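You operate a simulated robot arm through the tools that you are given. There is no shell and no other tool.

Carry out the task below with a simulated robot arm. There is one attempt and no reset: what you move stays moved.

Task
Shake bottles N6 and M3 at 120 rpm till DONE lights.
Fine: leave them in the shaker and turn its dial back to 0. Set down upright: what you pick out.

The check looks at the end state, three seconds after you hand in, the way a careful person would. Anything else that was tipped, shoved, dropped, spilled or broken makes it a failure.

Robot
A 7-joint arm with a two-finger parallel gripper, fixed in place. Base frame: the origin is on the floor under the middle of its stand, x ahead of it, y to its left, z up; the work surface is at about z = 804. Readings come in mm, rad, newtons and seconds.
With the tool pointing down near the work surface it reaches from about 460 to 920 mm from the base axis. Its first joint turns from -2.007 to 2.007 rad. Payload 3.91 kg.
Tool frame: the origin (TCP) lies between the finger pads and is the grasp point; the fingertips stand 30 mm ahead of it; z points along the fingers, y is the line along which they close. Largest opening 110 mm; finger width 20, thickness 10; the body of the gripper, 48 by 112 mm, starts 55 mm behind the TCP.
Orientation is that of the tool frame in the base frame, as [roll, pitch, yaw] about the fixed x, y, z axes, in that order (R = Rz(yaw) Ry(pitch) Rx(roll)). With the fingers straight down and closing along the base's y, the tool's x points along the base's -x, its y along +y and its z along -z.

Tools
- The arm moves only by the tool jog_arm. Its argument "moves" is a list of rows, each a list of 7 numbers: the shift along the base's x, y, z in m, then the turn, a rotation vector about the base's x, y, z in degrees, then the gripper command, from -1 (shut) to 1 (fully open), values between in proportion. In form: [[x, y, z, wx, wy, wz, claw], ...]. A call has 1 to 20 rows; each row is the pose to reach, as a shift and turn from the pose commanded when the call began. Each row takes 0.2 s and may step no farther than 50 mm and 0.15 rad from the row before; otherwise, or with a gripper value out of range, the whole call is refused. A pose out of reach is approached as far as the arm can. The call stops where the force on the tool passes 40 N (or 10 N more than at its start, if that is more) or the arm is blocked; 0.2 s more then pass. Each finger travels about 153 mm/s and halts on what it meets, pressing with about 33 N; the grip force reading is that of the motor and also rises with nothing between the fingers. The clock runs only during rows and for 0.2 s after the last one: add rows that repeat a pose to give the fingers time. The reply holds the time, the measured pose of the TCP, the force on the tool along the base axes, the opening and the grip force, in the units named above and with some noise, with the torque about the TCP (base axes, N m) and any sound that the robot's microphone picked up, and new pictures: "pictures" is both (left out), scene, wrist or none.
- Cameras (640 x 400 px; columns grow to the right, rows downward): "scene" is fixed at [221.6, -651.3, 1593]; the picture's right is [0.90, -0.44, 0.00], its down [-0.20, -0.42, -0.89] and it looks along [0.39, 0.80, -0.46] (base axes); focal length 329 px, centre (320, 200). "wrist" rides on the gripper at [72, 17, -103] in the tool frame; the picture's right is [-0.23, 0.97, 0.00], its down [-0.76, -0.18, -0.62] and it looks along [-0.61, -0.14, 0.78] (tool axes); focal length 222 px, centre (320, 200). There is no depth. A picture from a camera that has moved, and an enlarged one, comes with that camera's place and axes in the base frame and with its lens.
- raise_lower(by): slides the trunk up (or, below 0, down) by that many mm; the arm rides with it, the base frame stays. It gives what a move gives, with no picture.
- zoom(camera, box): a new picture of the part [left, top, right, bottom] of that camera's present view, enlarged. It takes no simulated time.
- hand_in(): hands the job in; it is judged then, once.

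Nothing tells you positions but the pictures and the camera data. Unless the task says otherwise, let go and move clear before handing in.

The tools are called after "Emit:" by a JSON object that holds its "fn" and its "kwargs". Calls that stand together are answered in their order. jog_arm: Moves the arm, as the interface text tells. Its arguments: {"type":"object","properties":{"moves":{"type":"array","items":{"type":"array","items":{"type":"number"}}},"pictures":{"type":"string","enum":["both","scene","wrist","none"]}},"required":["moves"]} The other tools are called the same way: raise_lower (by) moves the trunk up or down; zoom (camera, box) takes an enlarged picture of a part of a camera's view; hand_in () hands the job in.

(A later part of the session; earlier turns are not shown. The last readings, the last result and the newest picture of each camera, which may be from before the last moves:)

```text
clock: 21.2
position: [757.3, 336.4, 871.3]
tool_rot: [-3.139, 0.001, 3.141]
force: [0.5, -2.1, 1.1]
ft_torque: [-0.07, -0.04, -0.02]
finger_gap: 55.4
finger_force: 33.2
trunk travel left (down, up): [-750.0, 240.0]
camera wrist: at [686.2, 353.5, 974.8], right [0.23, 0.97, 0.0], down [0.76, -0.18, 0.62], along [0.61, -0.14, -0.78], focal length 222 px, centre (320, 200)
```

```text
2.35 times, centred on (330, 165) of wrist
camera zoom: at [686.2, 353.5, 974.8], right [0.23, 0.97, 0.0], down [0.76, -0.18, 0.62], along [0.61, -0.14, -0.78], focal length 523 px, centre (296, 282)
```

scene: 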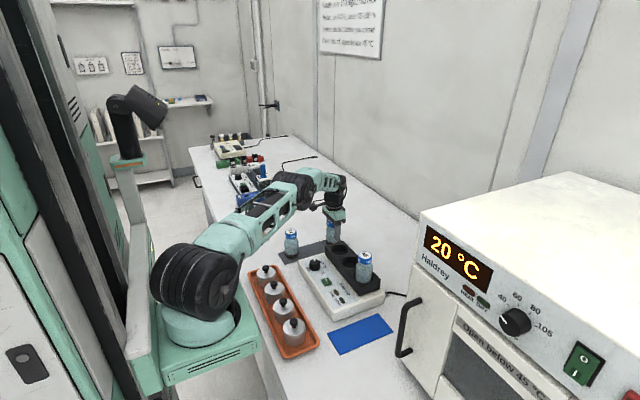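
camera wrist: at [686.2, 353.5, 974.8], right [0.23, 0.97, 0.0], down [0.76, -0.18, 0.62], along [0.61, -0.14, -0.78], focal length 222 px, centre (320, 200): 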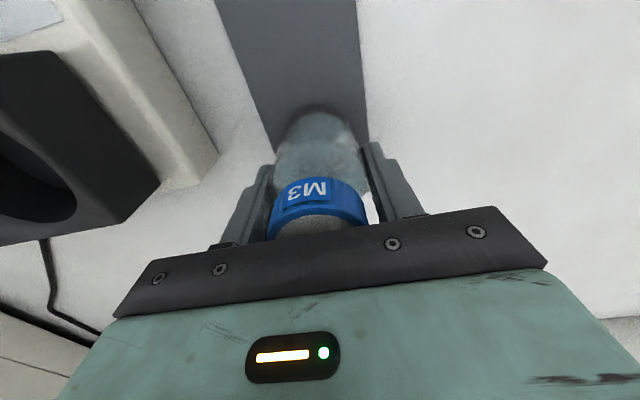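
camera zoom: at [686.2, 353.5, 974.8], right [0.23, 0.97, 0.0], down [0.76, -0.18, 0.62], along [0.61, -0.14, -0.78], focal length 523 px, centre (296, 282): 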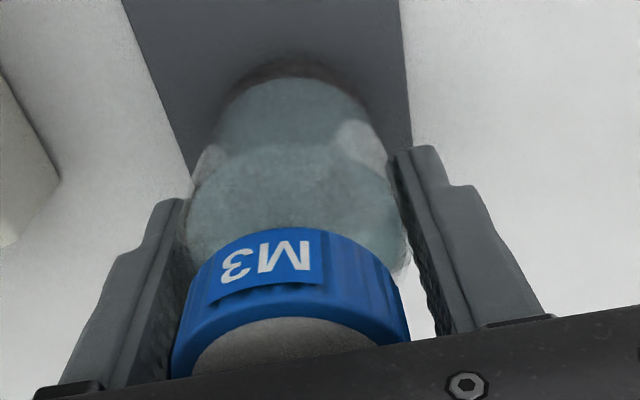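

M3 is gripped. I'll lift it and carry it to above the well nearest the bottle mat, at about (708, 190).

Emit:
{"fn": "jog_arm", "kwargs": {"moves": [[0.0, 0.0, 0.03, 0, 0, 0, -1], [0.0, 0.0, 0.07, 0, 0, 0, -1], [0.0, 0.0, 0.115, 0, 0, 0, -1], [0.0, 0.0, 0.149, 0, 0, 0, -1], [-0.013, -0.037, 0.149, 0, 0, 0, -1], [-0.026, -0.074, 0.149, 0, 0, 0, -1], [-0.039, -0.111, 0.149, 0, 0, 0, -1], [-0.05, -0.147, 0.149, 0, 0, 0, -1], [-0.05, -0.147, 0.149, 0, 0, 0, -1]]}}

Emit:
{"fn": "zoom", "kwargs": {"camera": "wrist", "box": [220, 20, 440, 200]}}

Emit:
{"fn": "zoom", "kwargs": {"camera": "scene", "box": [310, 200, 400, 290]}}

```text
clock: 23.2
position: [706.8, 189.8, 1020.5]
tool_rot: [-3.141, 0.001, -3.141]
force: [0.4, -0.3, -2.7]
ft_torque: [0.01, 0.01, -0.01]
finger_gap: 55.6
finger_force: 32.9
trunk travel left (down, up): [-750.0, 240.0]
camera wrist: at [636.9, 207.2, 1123.7], right [0.23, 0.97, 0.0], down [0.76, -0.18, 0.62], along [0.61, -0.14, -0.78], focal length 222 px, centre (320, 200)
```

scene: 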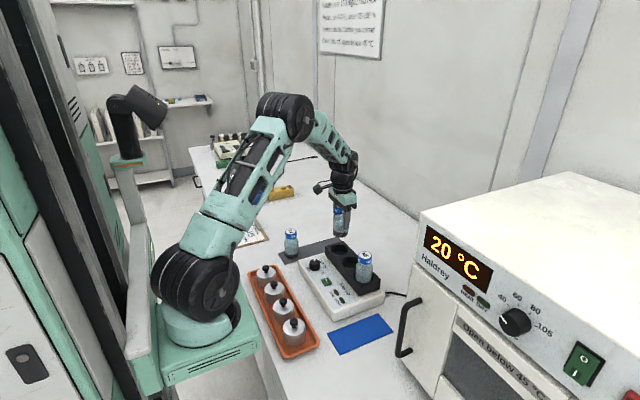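
wrist: 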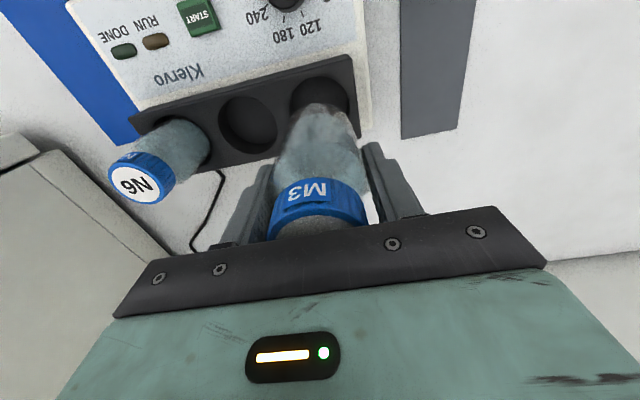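

```text
2.22 times, centred on (330, 110) of wrist
camera zoom: at [636.9, 207.2, 1123.7], right [0.23, 0.97, 0.0], down [0.76, -0.18, 0.62], along [0.61, -0.14, -0.78], focal length 494 px, centre (298, 400)
```

zoom: 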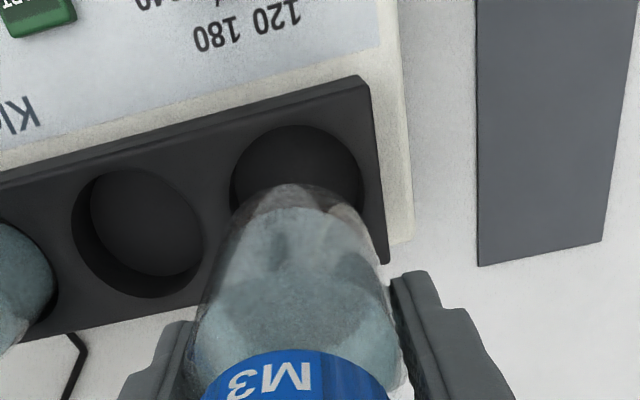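

```text
4.44 times, centred on (355, 245) of scene
camera zoom: at [221.6, -651.3, 1593.0], right [0.9, -0.44, 0.0], down [-0.2, -0.42, -0.89], along [0.39, 0.8, -0.46], focal length 1463 px, centre (164, 0)
```

zoom: 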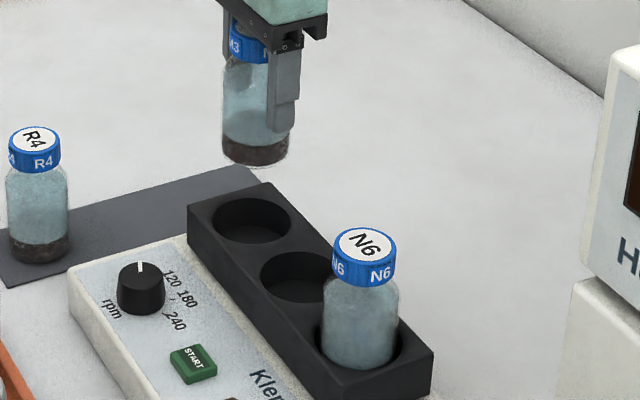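

The gripper is lined up with well 1 within about 1 mm. I'll lower to just above the rim and check both views.

Emit:
{"fn": "jog_arm", "kwargs": {"moves": [[0.0, 0.0, -0.03, 0, 0, 0, -1], [0.0, 0.0, -0.06, 0, 0, 0, -1], [0.0, 0.0, -0.075, 0, 0, 0, -1], [0.0, 0.0, -0.075, 0, 0, 0, -1]]}}

Emit:
{"fn": "zoom", "kwargs": {"camera": "wrist", "box": [240, 50, 440, 220]}}

Emit:
{"fn": "zoom", "kwargs": {"camera": "scene", "box": [310, 210, 390, 290]}}

```text
clock: 24.2
position: [707.8, 191.8, 944.5]
tool_rot: [-3.14, 0.0, 3.141]
force: [0.1, -0.9, -2.9]
ft_torque: [0.01, -0.02, -0.01]
finger_gap: 55.3
finger_force: 32.8
trunk travel left (down, up): [-750.0, 240.0]
camera wrist: at [636.6, 208.6, 1048.0], right [0.23, 0.97, 0.0], down [0.76, -0.18, 0.62], along [0.61, -0.14, -0.78], focal length 222 px, centre (320, 200)
```

scene: 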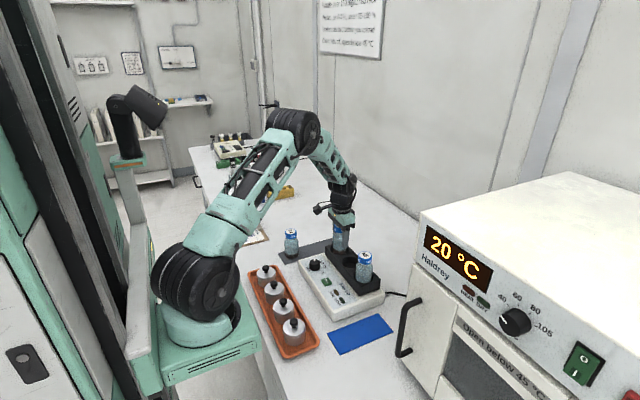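
wrist: 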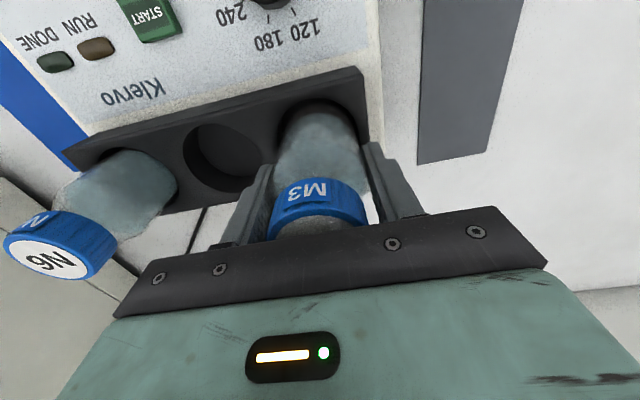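

```text
2.35 times, centred on (340, 135) of wrist
camera zoom: at [636.6, 208.6, 1048.0], right [0.23, 0.97, 0.0], down [0.76, -0.18, 0.62], along [0.61, -0.14, -0.78], focal length 523 px, centre (273, 353)
```

zoom: 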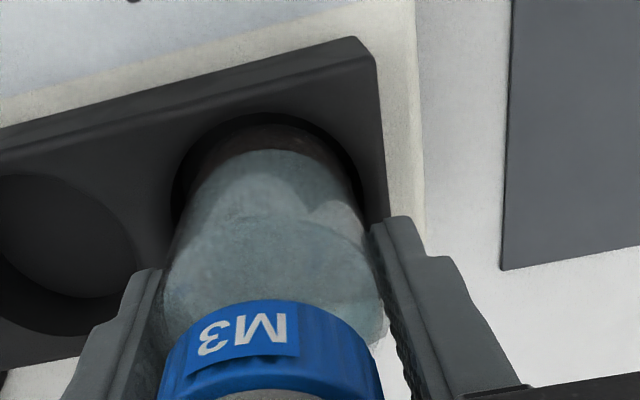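

```text
5.00 times, centred on (350, 250) of scene
camera zoom: at [221.6, -651.3, 1593.0], right [0.9, -0.44, 0.0], down [-0.2, -0.42, -0.89], along [0.39, 0.8, -0.46], focal length 1646 px, centre (170, -50)
```

zoom: 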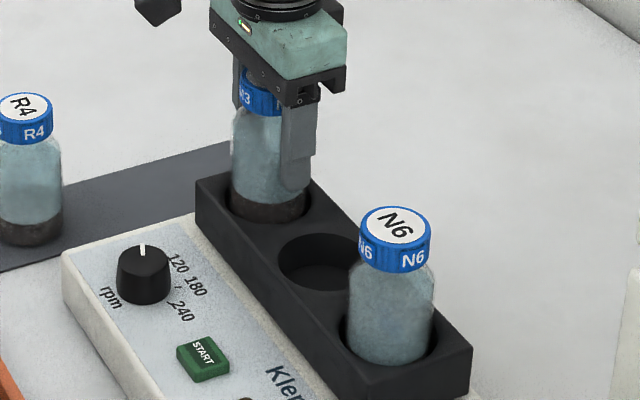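

M3's base is centred at the mouth of well 1 in both views. I'll lower it gently in steps.

Emit:
{"fn": "jog_arm", "kwargs": {"moves": [[0.0, 0.0, -0.004, 0, 0, 0, -1], [0.0, 0.0, -0.008, 0, 0, 0, -1], [0.0, 0.0, -0.008, 0, 0, 0, -1]], "pictures": "none"}}

Emit:
{"fn": "jog_arm", "kwargs": {"moves": [[0.0, 0.0, -0.004, 0, 0, 0, -1], [0.0, 0.0, -0.008, 0, 0, 0, -1], [0.0, 0.0, -0.008, 0, 0, 0, -1]], "pictures": "none"}}

Emit:
{"fn": "jog_arm", "kwargs": {"moves": [[0.0, 0.0, -0.002, 0, 0, 0, -1], [0.0, 0.0, -0.004, 0, 0, 0, -1], [0.0, 0.0, -0.004, 0, 0, 0, -1]], "pictures": "none"}}

```text
clock: 25.0
position: [708.4, 190.2, 937.0]
tool_rot: [-3.141, 0.0, 3.141]
force: [0.0, 0.1, -2.5]
ft_torque: [0.0, -0.03, -0.03]
finger_gap: 55.5
finger_force: 33.2
trunk travel left (down, up): [-750.0, 240.0]
```

```text
clock: 25.8
position: [706.6, 191.3, 928.4]
tool_rot: [3.141, 0.0, 3.141]
force: [-0.5, 0.4, -2.4]
ft_torque: [0.01, 0.0, -0.03]
finger_gap: 55.5
finger_force: 32.8
trunk travel left (down, up): [-750.0, 240.0]
```

```text
clock: 26.6
position: [708.6, 190.5, 925.4]
tool_rot: [-3.141, -0.001, 3.141]
force: [-1.1, 0.2, 1.5]
ft_torque: [-0.02, 0.08, -0.01]
finger_gap: 55.6
finger_force: 33.5
trunk travel left (down, up): [-750.0, 240.0]
```

M3 has just touched the well floor. I'll lower 0.5 mm more, then open the fingers.

Emit:
{"fn": "jog_arm", "kwargs": {"moves": [[0.0, 0.0, -0.0005, 0, 0, 0, -1], [0.0, 0.0, -0.0005, 0, 0, 0, -0.2], [0.0, 0.0, -0.0005, 0, 0, 0, 0.2], [0.0, 0.0, -0.0005, 0, 0, 0, 0.6], [0.0, 0.0, -0.0005, 0, 0, 0, 0.6]]}}

Emit:
{"fn": "zoom", "kwargs": {"camera": "scene", "box": [310, 210, 390, 290]}}

```text
clock: 27.8
position: [707.3, 189.6, 925.0]
tool_rot: [3.141, 0.0, 3.141]
force: [-0.2, 0.1, -0.2]
ft_torque: [0.0, 0.01, -0.02]
finger_gap: 87.9
finger_force: 0.0
trunk travel left (down, up): [-750.0, 240.0]
camera wrist: at [636.7, 207.4, 1028.1], right [0.23, 0.97, 0.0], down [0.76, -0.18, 0.62], along [0.61, -0.14, -0.78], focal length 222 px, centre (320, 200)
```

scene: 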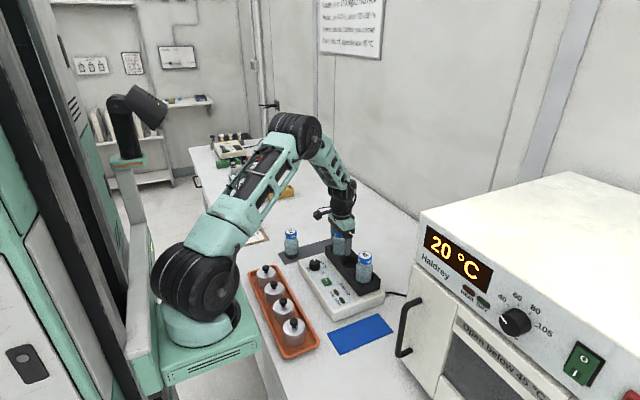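
wrist: 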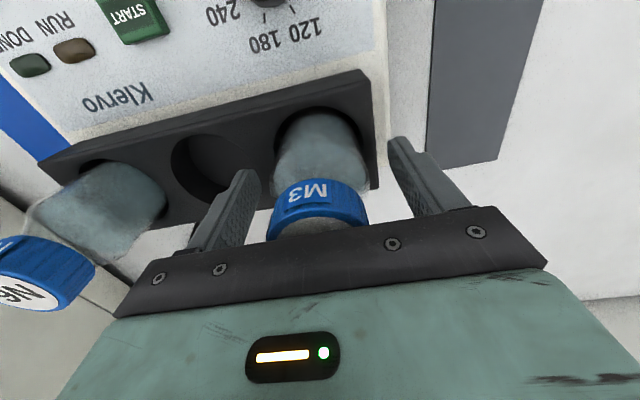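

```text
5.00 times, centred on (350, 250) of scene
camera zoom: at [221.6, -651.3, 1593.0], right [0.9, -0.44, 0.0], down [-0.2, -0.42, -0.89], along [0.39, 0.8, -0.46], focal length 1646 px, centre (170, -50)
```

zoom: 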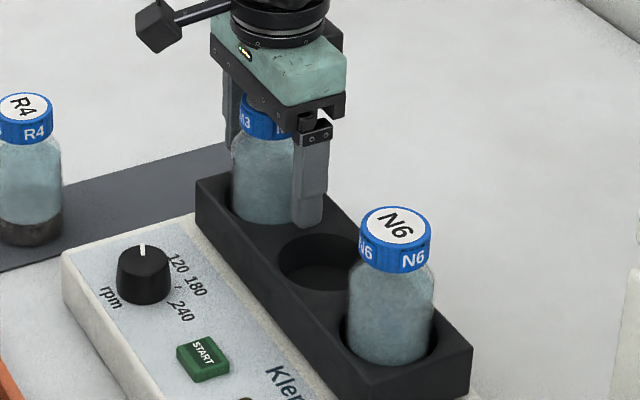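

Both bottles stand upright in wells 1 and 3. Next I'll rise and move back over the dial, near (608, 187), to look at it closely.

Emit:
{"fn": "jog_arm", "kwargs": {"moves": [[0.0, 0.0, 0.04, 0, 0, 0, 0.6], [0.0, 0.0, 0.08, 0, 0, 0, 0.6], [0.0, 0.0, 0.12, 0, 0, 0, 0.4], [-0.04, 0.0, 0.12, 0, 0, 0, 0.2], [-0.08, 0.0, 0.12, 0, 0, 0, 0.2], [-0.1, -0.002, 0.1, 0, 0, 0, 0.2], [-0.1, -0.002, 0.06, 0, 0, 0, 0.2], [-0.1, -0.002, 0.06, 0, 0, 0, 0.2]]}}

Emit:
{"fn": "zoom", "kwargs": {"camera": "wrist", "box": [220, 30, 420, 180]}}

Emit:
{"fn": "zoom", "kwargs": {"camera": "scene", "box": [290, 220, 390, 310]}}

```text
clock: 29.6
position: [607.1, 187.2, 984.3]
tool_rot: [3.142, 0.001, 3.14]
force: [-0.1, -0.7, 0.8]
ft_torque: [-0.02, 0.0, -0.02]
finger_gap: 66.3
finger_force: 0.0
trunk travel left (down, up): [-750.0, 240.0]
camera wrist: at [535.6, 205.4, 1087.6], right [0.23, 0.97, 0.0], down [0.76, -0.18, 0.62], along [0.61, -0.14, -0.78], focal length 222 px, centre (320, 200)
```

scene: 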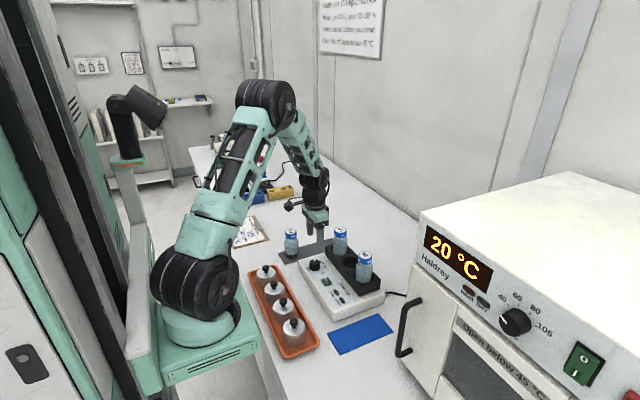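
wrist: 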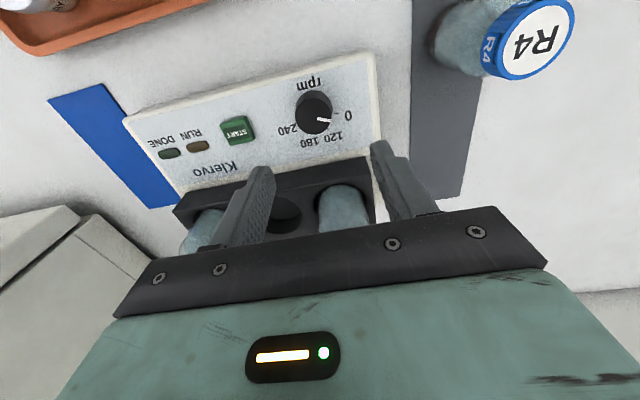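

```text
2.67 times, centred on (320, 105) of wrist
camera zoom: at [535.6, 205.4, 1087.6], right [0.23, 0.97, 0.0], down [0.76, -0.18, 0.62], along [0.61, -0.14, -0.78], focal length 592 px, centre (320, 453)
```

zoom: 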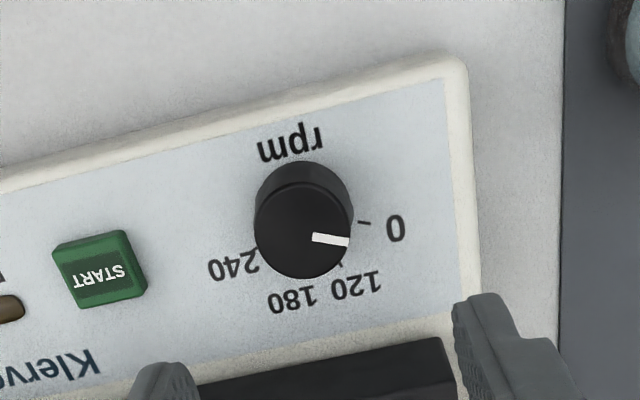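

```text
4.44 times, centred on (340, 265) of scene
camera zoom: at [221.6, -651.3, 1593.0], right [0.9, -0.44, 0.0], down [-0.2, -0.42, -0.89], along [0.39, 0.8, -0.46], focal length 1463 px, centre (231, -89)
```

zoom: 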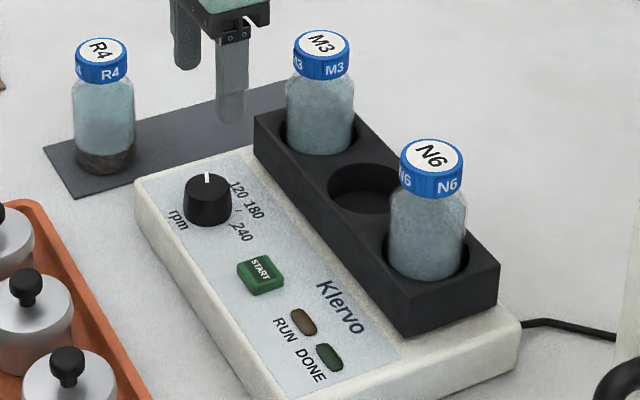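

I estimate the knob's centre at (605.5, 182) with its top at z≈864. The 0 mark is about 22° from +y toward +x, and 120 is about 45° further clockwise. I'll move over the knob and stop just above it to check centring.

Emit:
{"fn": "jog_arm", "kwargs": {"moves": [[-0.0025, -0.006, 0.0, 0, 0, 0, 0.2], [-0.0025, -0.006, -0.04, 0, 0, 0, 0.2], [-0.0025, -0.006, -0.075, 0, 0, 0, 0.2], [-0.0025, -0.006, -0.075, 0, 0, 0, 0.2]]}}

Emit:
{"fn": "zoom", "kwargs": {"camera": "wrist", "box": [200, 50, 440, 220]}}

Emit:
{"fn": "zoom", "kwargs": {"camera": "scene", "box": [280, 220, 370, 290]}}

```text
clock: 30.6
position: [605.7, 182.7, 910.9]
tool_rot: [3.141, 0.0, -3.141]
force: [-0.2, 0.2, 0.5]
ft_torque: [0.01, 0.0, 0.04]
finger_gap: 65.9
finger_force: 0.0
trunk travel left (down, up): [-750.0, 240.0]
camera wrist: at [534.3, 199.8, 1014.1], right [0.23, 0.97, 0.0], down [0.76, -0.18, 0.62], along [0.61, -0.14, -0.78], focal length 222 px, centre (320, 200)
```

scene: 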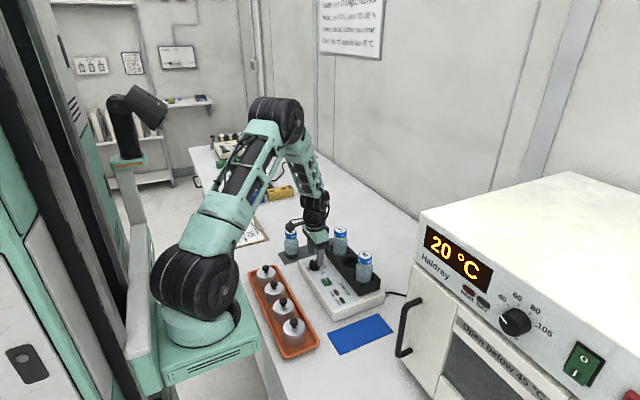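
wrist: 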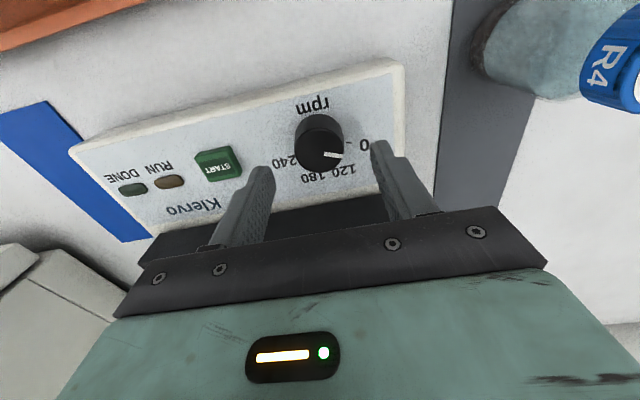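

```text
2.35 times, centred on (320, 135) of wrist
camera zoom: at [534.3, 199.8, 1014.1], right [0.23, 0.97, 0.0], down [0.76, -0.18, 0.62], along [0.61, -0.14, -0.78], focal length 523 px, centre (320, 353)
```

zoom: 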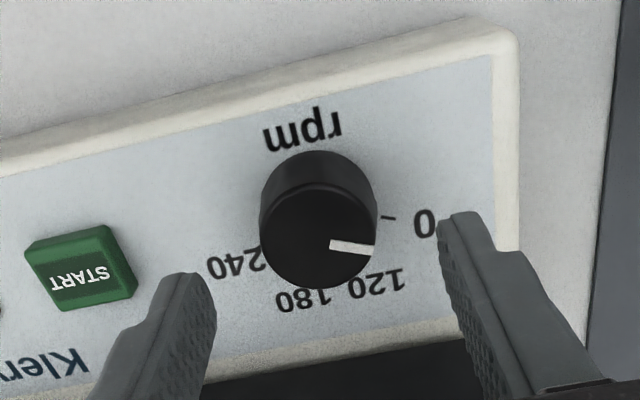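

```text
5.71 times, centred on (325, 255) of scene
camera zoom: at [221.6, -651.3, 1593.0], right [0.9, -0.44, 0.0], down [-0.2, -0.42, -0.89], along [0.39, 0.8, -0.46], focal length 1881 px, centre (291, -114)
```

zoom: 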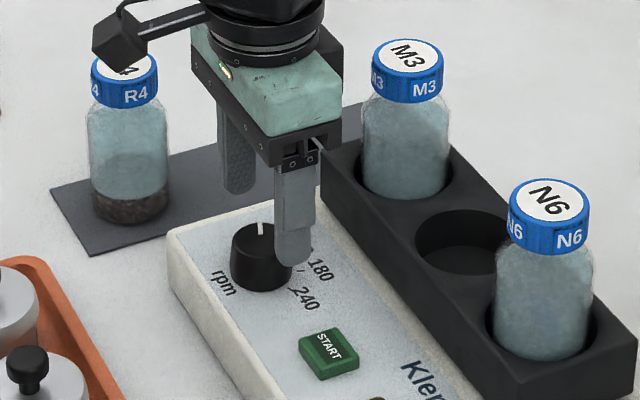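

The knob is centred between the fingers within about 1 mm. I'll lower to TCP z≈878, putting the tips around the knob and above the panel, then close.

Emit:
{"fn": "jog_arm", "kwargs": {"moves": [[0.0, 0.0, -0.015, 0, 0, 0, 0.2], [0.0, 0.0, -0.026, 0, 0, 0, 0.2], [0.0, 0.0, -0.031, 0, 0, 0, 0.2], [0.0, 0.0, -0.031, 0, 0, 0, 0.2]]}}

Emit:
{"fn": "zoom", "kwargs": {"camera": "wrist", "box": [200, 70, 440, 240]}}

Emit:
{"fn": "zoom", "kwargs": {"camera": "scene", "box": [290, 235, 350, 285]}}

```text
clock: 31.6
position: [605.2, 180.8, 879.8]
tool_rot: [3.14, 0.0, -3.141]
force: [0.5, 0.9, 0.6]
ft_torque: [0.02, 0.0, -0.01]
finger_gap: 65.7
finger_force: 0.1
trunk travel left (down, up): [-750.0, 240.0]
camera wrist: at [533.7, 199.2, 982.9], right [0.23, 0.97, 0.0], down [0.76, -0.18, 0.62], along [0.61, -0.14, -0.78], focal length 222 px, centre (320, 200)
```

scene: 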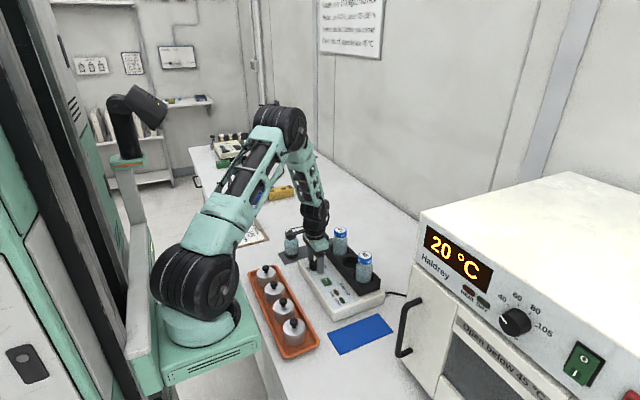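
wrist: 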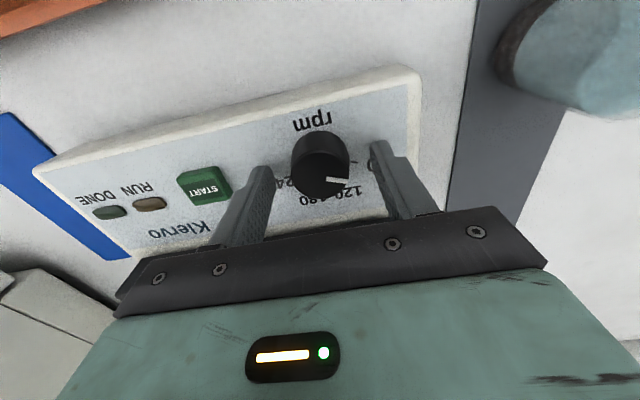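

```text
2.35 times, centred on (320, 155) of wrist
camera zoom: at [533.7, 199.2, 982.9], right [0.23, 0.97, 0.0], down [0.76, -0.18, 0.62], along [0.61, -0.14, -0.78], focal length 523 px, centre (320, 306)
```

zoom: 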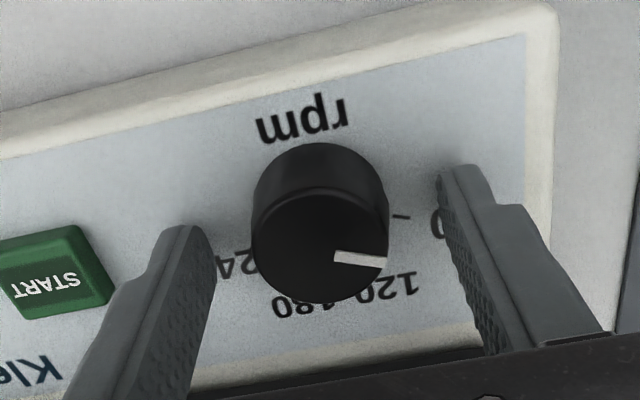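

```text
8.00 times, centred on (320, 260) of scene
camera zoom: at [221.6, -651.3, 1593.0], right [0.9, -0.44, 0.0], down [-0.2, -0.42, -0.89], along [0.39, 0.8, -0.46], focal length 2634 px, centre (320, -280)
```

zoom: 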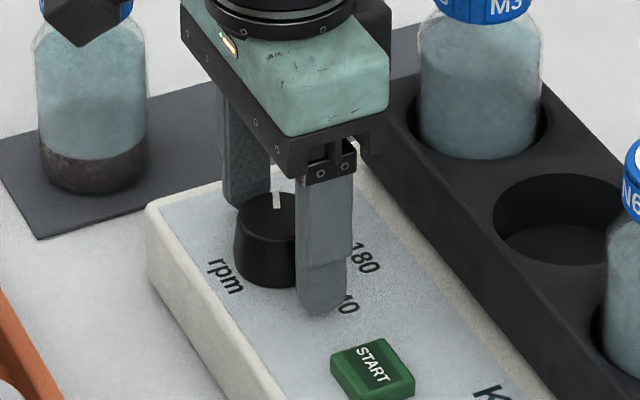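

The fingers straddle the knob, which looks about 1.5 mm further in x. I'll nudge over and close on it.

Emit:
{"fn": "jog_arm", "kwargs": {"moves": [[0.0015, 0.0, 0.0, 0, 0, 0, 0.2], [0.0015, 0.0, 0.0, 0, 0, 0, -0.2], [0.0015, 0.0, 0.0, 0, 0, 0, -1], [0.0015, 0.0, 0.0, 0, 0, 0, -1], [0.0015, 0.0, 0.0, 0, 0, 0, -1]]}}

Emit:
{"fn": "zoom", "kwargs": {"camera": "wrist", "box": [200, 70, 440, 240]}}

Emit:
{"fn": "zoom", "kwargs": {"camera": "scene", "box": [290, 235, 350, 285]}}

```text
clock: 32.8
position: [605.8, 181.4, 878.7]
tool_rot: [3.14, 0.0, 3.141]
force: [1.4, 5.7, -2.0]
ft_torque: [0.18, -0.1, -0.02]
finger_gap: 37.2
finger_force: 45.2
trunk travel left (down, up): [-750.0, 240.0]
camera wrist: at [535.0, 199.6, 982.6], right [0.23, 0.97, 0.0], down [0.76, -0.18, 0.62], along [0.61, -0.14, -0.78], focal length 222 px, centre (320, 200)
```

scene: 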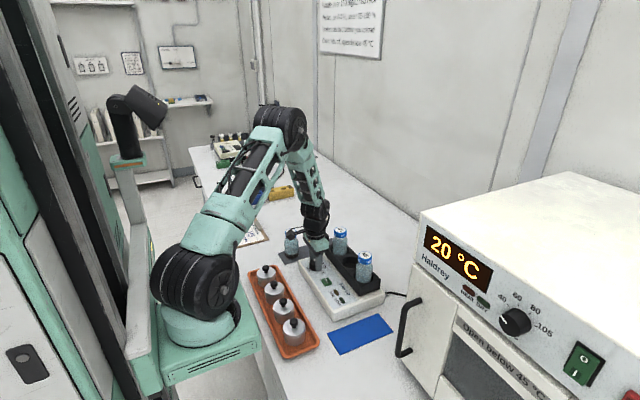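
wrist: 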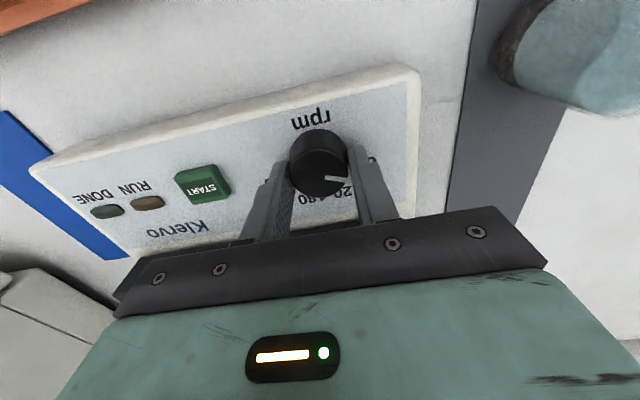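

```text
2.35 times, centred on (320, 155) of wrist
camera zoom: at [535.0, 199.6, 982.6], right [0.23, 0.97, 0.0], down [0.76, -0.18, 0.62], along [0.61, -0.14, -0.78], focal length 523 px, centre (320, 306)
```

zoom: 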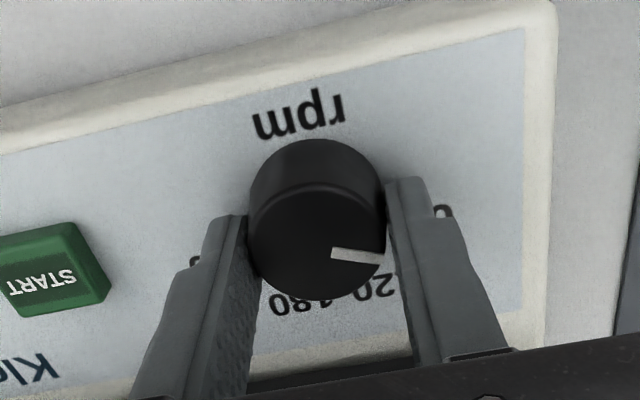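

```text
8.00 times, centred on (320, 260) of scene
camera zoom: at [221.6, -651.3, 1593.0], right [0.9, -0.44, 0.0], down [-0.2, -0.42, -0.89], along [0.39, 0.8, -0.46], focal length 2634 px, centre (320, -280)
```

zoom: 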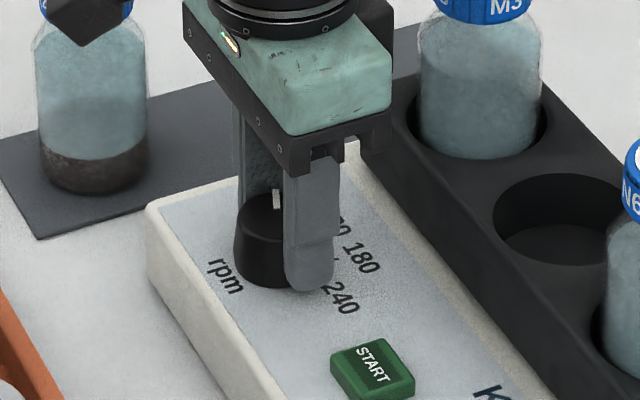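

The knob is gripped with a gap of 37.2 mm. I'll turn it clockwise from above (−z), first by 24° to check that it follows.

Emit:
{"fn": "jog_arm", "kwargs": {"moves": [[0, 0, 0, 0, 0, -8, -1], [0, 0, 0, 0, 0, -16, -1], [0, 0, 0, 0, 0, -24, -1], [0, 0, 0, 0, 0, -24, -1]]}}

Emit:
{"fn": "zoom", "kwargs": {"camera": "wrist", "box": [200, 70, 440, 240]}}

Emit:
{"fn": "zoom", "kwargs": {"camera": "scene", "box": [290, 235, 350, 285]}}

```text
clock: 33.8
position: [605.1, 180.8, 879.7]
tool_rot: [-3.14, -0.002, 2.722]
force: [-7.9, -4.5, 10.0]
ft_torque: [-0.21, 0.51, 0.01]
finger_gap: 37.2
finger_force: 45.0
trunk travel left (down, up): [-750.0, 240.0]
camera wrist: at [548.3, 226.6, 982.7], right [0.61, 0.8, 0.0], down [0.62, -0.47, 0.62], along [0.49, -0.38, -0.78], focal length 222 px, centre (320, 200)
```

scene: 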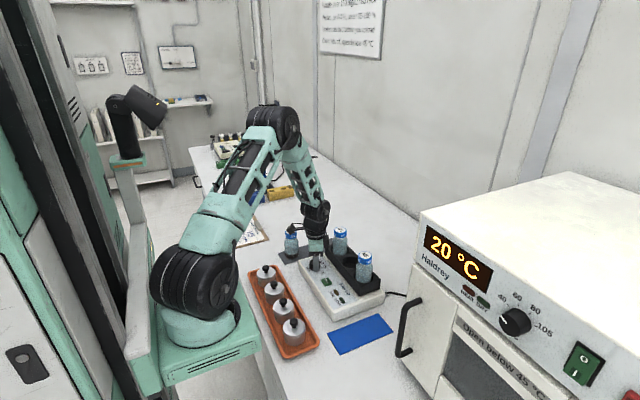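
wrist: 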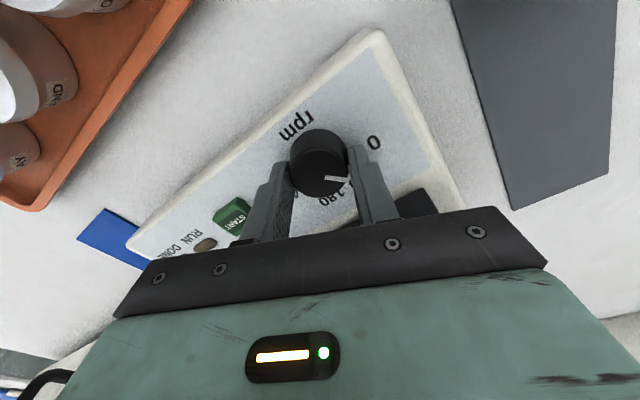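

```text
2.35 times, centred on (320, 155) of wrist
camera zoom: at [548.3, 226.6, 982.7], right [0.61, 0.8, 0.0], down [0.62, -0.47, 0.62], along [0.49, -0.38, -0.78], focal length 523 px, centre (320, 306)
```

zoom: 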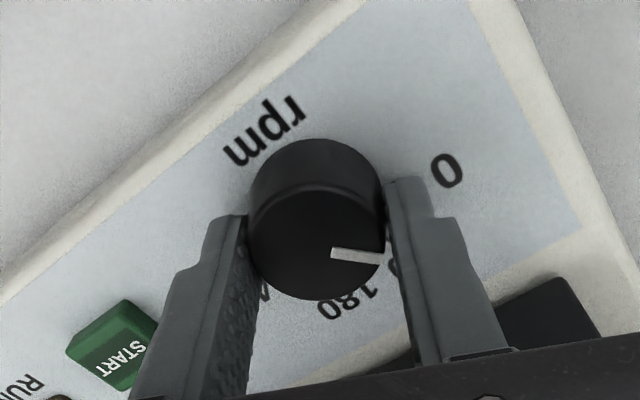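

```text
8.00 times, centred on (320, 260) of scene
camera zoom: at [221.6, -651.3, 1593.0], right [0.9, -0.44, 0.0], down [-0.2, -0.42, -0.89], along [0.39, 0.8, -0.46], focal length 2634 px, centre (320, -280)
```

zoom: 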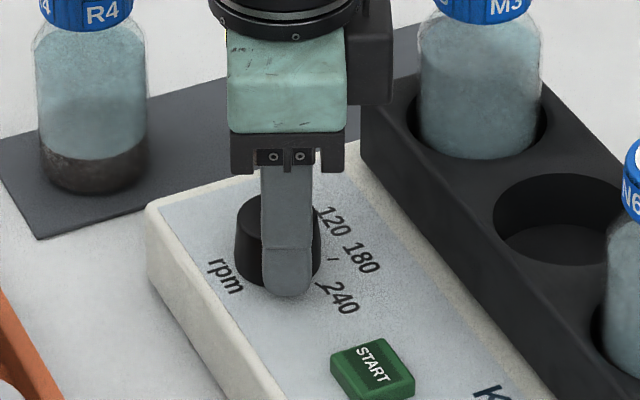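

The knob follows without slipping. I'll turn the remaining 21° to bring the pointer to 120.

Emit:
{"fn": "jog_arm", "kwargs": {"moves": [[0, 0, 0, 0, 0, -7, -1], [0, 0, 0, 0, 0, -14, -1], [0, 0, 0, 0, 0, -21, -1], [0, 0, 0, 0, 0, -21, -1]]}}

Emit:
{"fn": "zoom", "kwargs": {"camera": "wrist", "box": [200, 70, 440, 240]}}

Emit:
{"fn": "zoom", "kwargs": {"camera": "scene", "box": [290, 235, 350, 285]}}

```text
clock: 34.8
position: [604.9, 179.5, 879.8]
tool_rot: [-3.137, -0.002, 2.353]
force: [-19.7, -22.2, 20.9]
ft_torque: [-0.77, 0.47, 0.11]
finger_gap: 37.3
finger_force: 44.5
trunk travel left (down, up): [-750.0, 240.0]
camera wrist: at [567.7, 243.8, 982.6], right [0.85, 0.53, 0.0], down [0.41, -0.66, 0.62], along [0.33, -0.53, -0.78], focal length 222 px, centre (320, 200)
```

scene: 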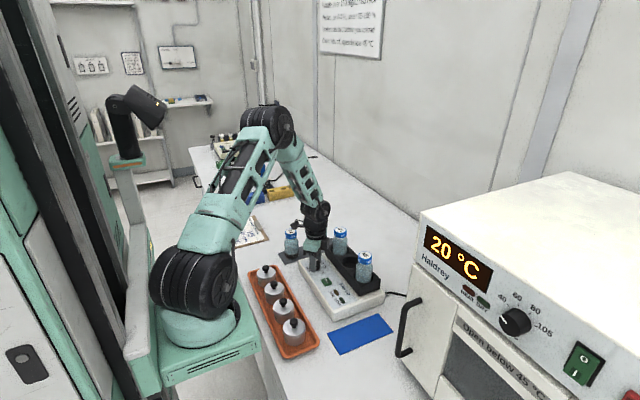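
wrist: 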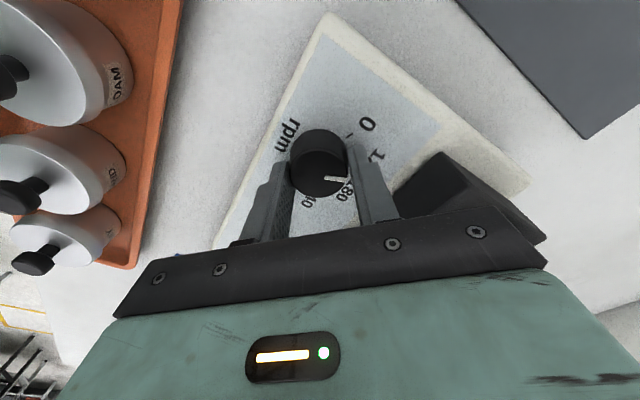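

```text
2.35 times, centred on (320, 155) of wrist
camera zoom: at [567.7, 243.8, 982.6], right [0.85, 0.53, 0.0], down [0.41, -0.66, 0.62], along [0.33, -0.53, -0.78], focal length 523 px, centre (320, 306)
```

zoom: 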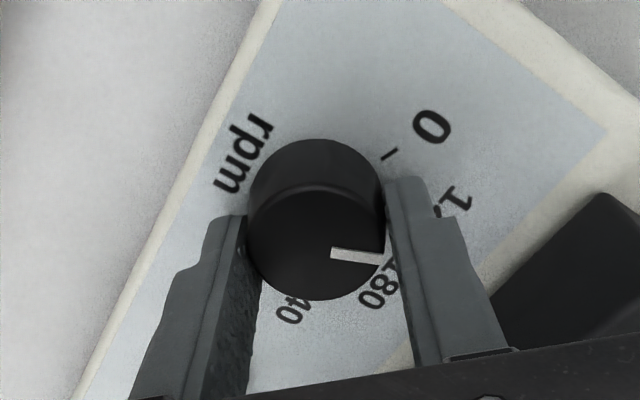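

```text
8.00 times, centred on (320, 260) of scene
camera zoom: at [221.6, -651.3, 1593.0], right [0.9, -0.44, 0.0], down [-0.2, -0.42, -0.89], along [0.39, 0.8, -0.46], focal length 2634 px, centre (320, -280)
```

zoom: 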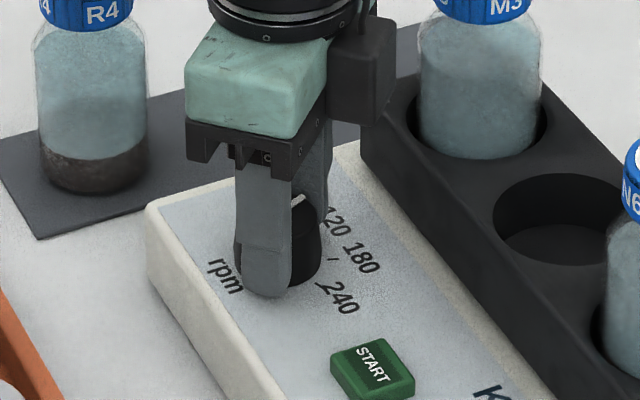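

The knob turned the full 45°. I'll relax the side load slightly, release, and rise to read the pointer.

Emit:
{"fn": "jog_arm", "kwargs": {"moves": [[-0.001, -0.001, 0.0005, 0, 0, 0, -1], [-0.001, -0.001, 0.0005, 0, 0, 0, -0.2], [-0.001, -0.001, 0.0005, 0, 0, 0, 0.2], [-0.001, -0.001, 0.0005, 0, 0, 0, 0.2], [-0.001, -0.001, 0.035, 0, 0, 0, 0.2], [-0.001, -0.001, 0.08, 0, 0, 0, 0.2], [-0.001, -0.001, 0.105, 0, 0, 0, 0.2], [-0.001, -0.001, 0.105, 0, 0, 0, 0.2]]}}

Emit:
{"fn": "zoom", "kwargs": {"camera": "wrist", "box": [230, 20, 430, 190]}}

Emit:
{"fn": "zoom", "kwargs": {"camera": "scene", "box": [290, 235, 350, 285]}}

```text
clock: 36.6
position: [605.9, 181.7, 984.7]
tool_rot: [-3.142, 0.0, 2.356]
force: [-0.9, -0.8, -0.1]
ft_torque: [-0.02, 0.0, -0.01]
finger_gap: 65.7
finger_force: 0.0
trunk travel left (down, up): [-750.0, 240.0]
camera wrist: at [567.9, 245.5, 1087.6], right [0.85, 0.53, 0.0], down [0.41, -0.66, 0.62], along [0.33, -0.53, -0.78], focal length 222 px, centre (320, 200)
```

scene: 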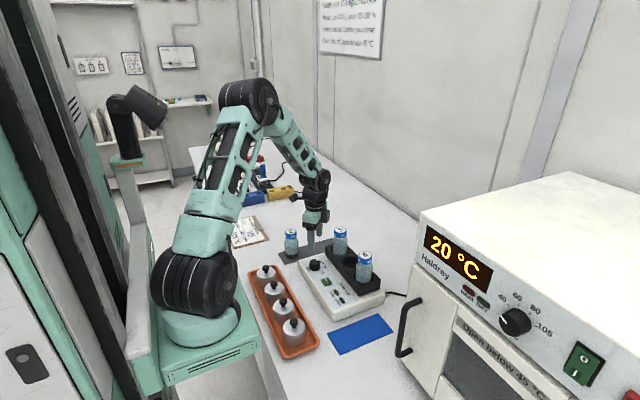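
wrist: 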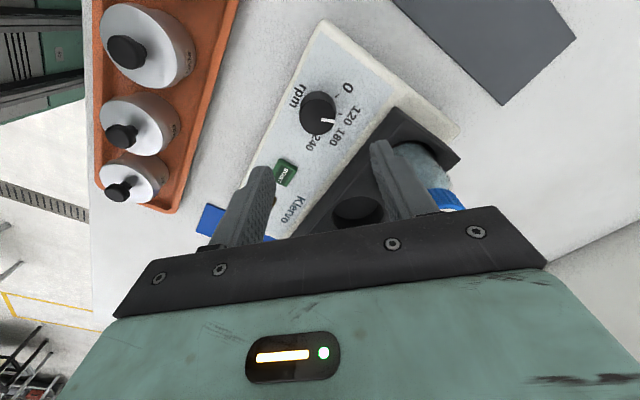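

```text
2.35 times, centred on (330, 105) of wrist
camera zoom: at [567.9, 245.5, 1087.6], right [0.85, 0.53, 0.0], down [0.41, -0.66, 0.62], along [0.33, -0.53, -0.78], focal length 523 px, centre (296, 424)
```

zoom: 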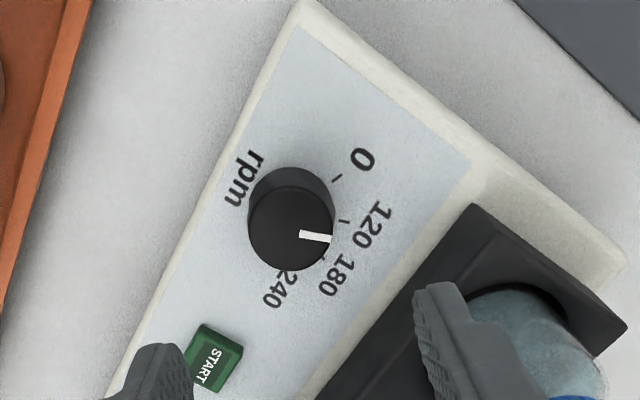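

```text
8.00 times, centred on (320, 260) of scene
camera zoom: at [221.6, -651.3, 1593.0], right [0.9, -0.44, 0.0], down [-0.2, -0.42, -0.89], along [0.39, 0.8, -0.46], focal length 2634 px, centre (320, -280)
```

zoom: 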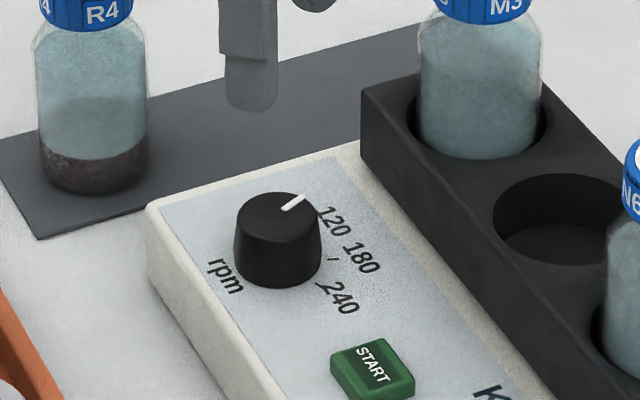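

The pointer now sits at the 120 mark. Next is START, near (606, 97): I'll rotate back to the default yaw, close the fingers, and move above the button.

Emit:
{"fn": "jog_arm", "kwargs": {"moves": [[0, -0.014, 0, 0, 0, 7.5, 0.2], [0, -0.028, 0, 0, 0, 15, -0.2], [0, -0.042, 0, 0, 0, 22.5, -1], [0, -0.056, 0, 0, 0, 30, -1], [0, -0.07, 0, 0, 0, 37.5, -1], [0, -0.084, 0, 0, 0, 45, -1], [0, -0.084, -0.03, 0, 0, 45, -1], [0, -0.084, -0.03, 0, 0, 45, -1]]}}

Emit:
{"fn": "zoom", "kwargs": {"camera": "wrist", "box": [220, 50, 460, 220]}}

Emit:
{"fn": "zoom", "kwargs": {"camera": "scene", "box": [290, 220, 390, 300]}}

```text
clock: 38.4
position: [606.7, 94.8, 953.4]
tool_rot: [3.142, 0.0, 3.141]
force: [0.2, -0.5, -0.5]
ft_torque: [0.03, 0.01, 0.03]
finger_gap: 0.0
finger_force: 33.1
trunk travel left (down, up): [-750.0, 240.0]
camera wrist: at [535.5, 113.8, 1057.5], right [0.23, 0.97, 0.0], down [0.76, -0.18, 0.62], along [0.61, -0.14, -0.78], focal length 222 px, centre (320, 200)
```

scene: 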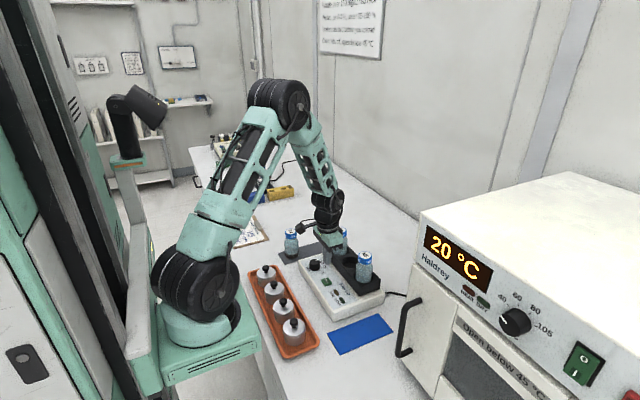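
wrist: 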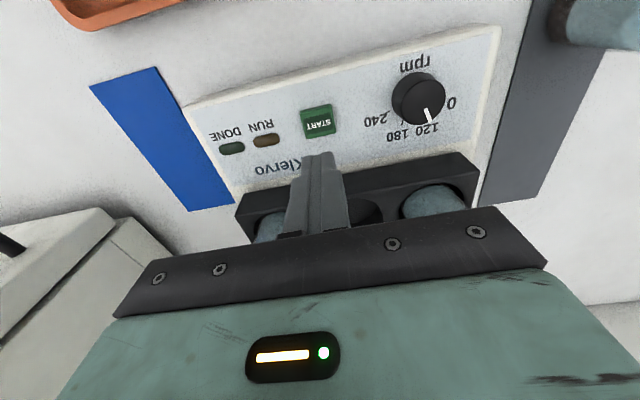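

```text
2.35 times, centred on (340, 135) of wrist
camera zoom: at [535.5, 113.8, 1057.5], right [0.23, 0.97, 0.0], down [0.76, -0.18, 0.62], along [0.61, -0.14, -0.78], focal length 523 px, centre (273, 353)
```

zoom: 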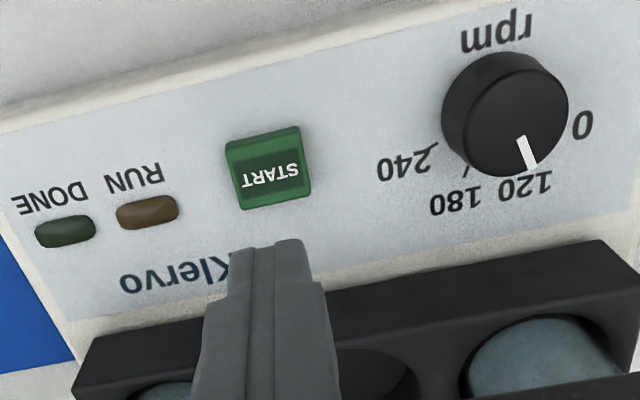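

```text
5.00 times, centred on (340, 260) of scene
camera zoom: at [221.6, -651.3, 1593.0], right [0.9, -0.44, 0.0], down [-0.2, -0.42, -0.89], along [0.39, 0.8, -0.46], focal length 1646 px, centre (220, -100)
```

zoom: 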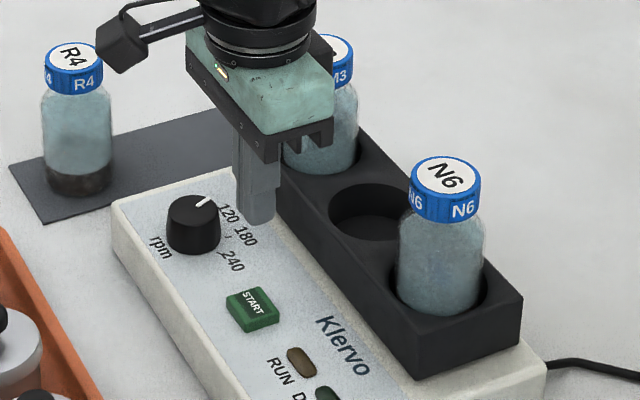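

The fingertips are directly over the START button. I'll descend to just above it, then press in small steps while watching force and sound.

Emit:
{"fn": "jog_arm", "kwargs": {"moves": [[0, 0, -0.03, 0, 0, 0, -1], [0, 0, -0.055, 0, 0, 0, -1], [0, 0, -0.065, 0, 0, 0, -1], [0, 0, -0.065, 0, 0, 0, -1]]}}

Emit:
{"fn": "zoom", "kwargs": {"camera": "scene", "box": [300, 240, 380, 310]}}

Emit:
{"fn": "zoom", "kwargs": {"camera": "wrist", "box": [220, 80, 460, 250]}}

```text
clock: 39.4
position: [606.0, 96.3, 888.6]
tool_rot: [-3.14, -0.001, 3.142]
force: [0.3, -0.1, -0.2]
ft_torque: [0.01, 0.0, 0.0]
finger_gap: 0.0
finger_force: 33.0
trunk travel left (down, up): [-750.0, 240.0]
camera wrist: at [534.1, 113.0, 992.2], right [0.23, 0.97, 0.0], down [0.76, -0.18, 0.62], along [0.61, -0.14, -0.78], focal length 222 px, centre (320, 200)
```

scene: 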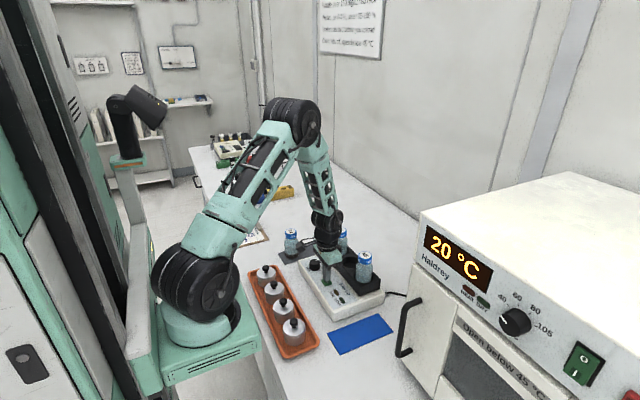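
wrist: 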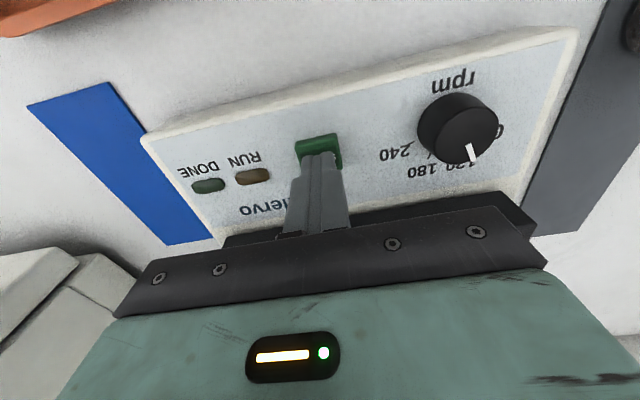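

```text
5.71 times, centred on (340, 275) of scene
camera zoom: at [221.6, -651.3, 1593.0], right [0.9, -0.44, 0.0], down [-0.2, -0.42, -0.89], along [0.39, 0.8, -0.46], focal length 1881 px, centre (206, -229)
```

zoom: 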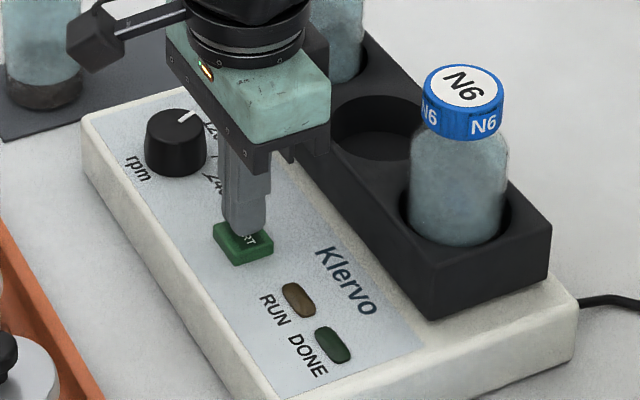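

```text
2.35 times, centred on (340, 165) of wrist
camera zoom: at [534.1, 113.0, 992.2], right [0.23, 0.97, 0.0], down [0.76, -0.18, 0.62], along [0.61, -0.14, -0.78], focal length 523 px, centre (273, 282)
```

zoom: 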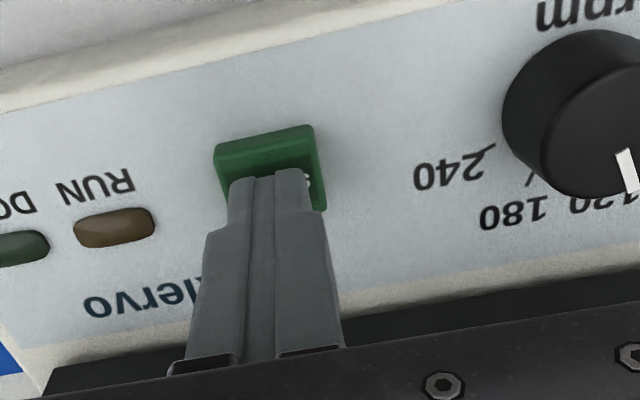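

The tips are a few millimetres above START, so I'll press down slowly.

Emit:
{"fn": "jog_arm", "kwargs": {"moves": [[0, 0, -0.003, 0, 0, 0, -1], [0, 0, -0.006, 0, 0, 0, -1], [0, 0, -0.006, 0, 0, 0, -1]], "pictures": "none"}}

Emit:
{"fn": "jog_arm", "kwargs": {"moves": [[0, 0, -0.002, 0, 0, 0, -1], [0, 0, -0.002, 0, 0, 0, -1]], "pictures": "none"}}

```text
clock: 40.2
position: [605.5, 96.6, 882.5]
tool_rot: [3.141, -0.002, 3.141]
force: [0.4, -0.3, 1.4]
ft_torque: [-0.04, 0.06, -0.01]
finger_gap: 0.0
finger_force: 32.9
trunk travel left (down, up): [-750.0, 240.0]
```

```text
clock: 40.8
position: [606.0, 95.6, 880.2]
tool_rot: [3.141, -0.002, -3.141]
force: [-1.5, -0.2, 1.7]
ft_torque: [0.03, 0.06, 0.0]
finger_gap: 0.2
finger_force: 32.8
trunk travel left (down, up): [-750.0, 240.0]
heard: click
```

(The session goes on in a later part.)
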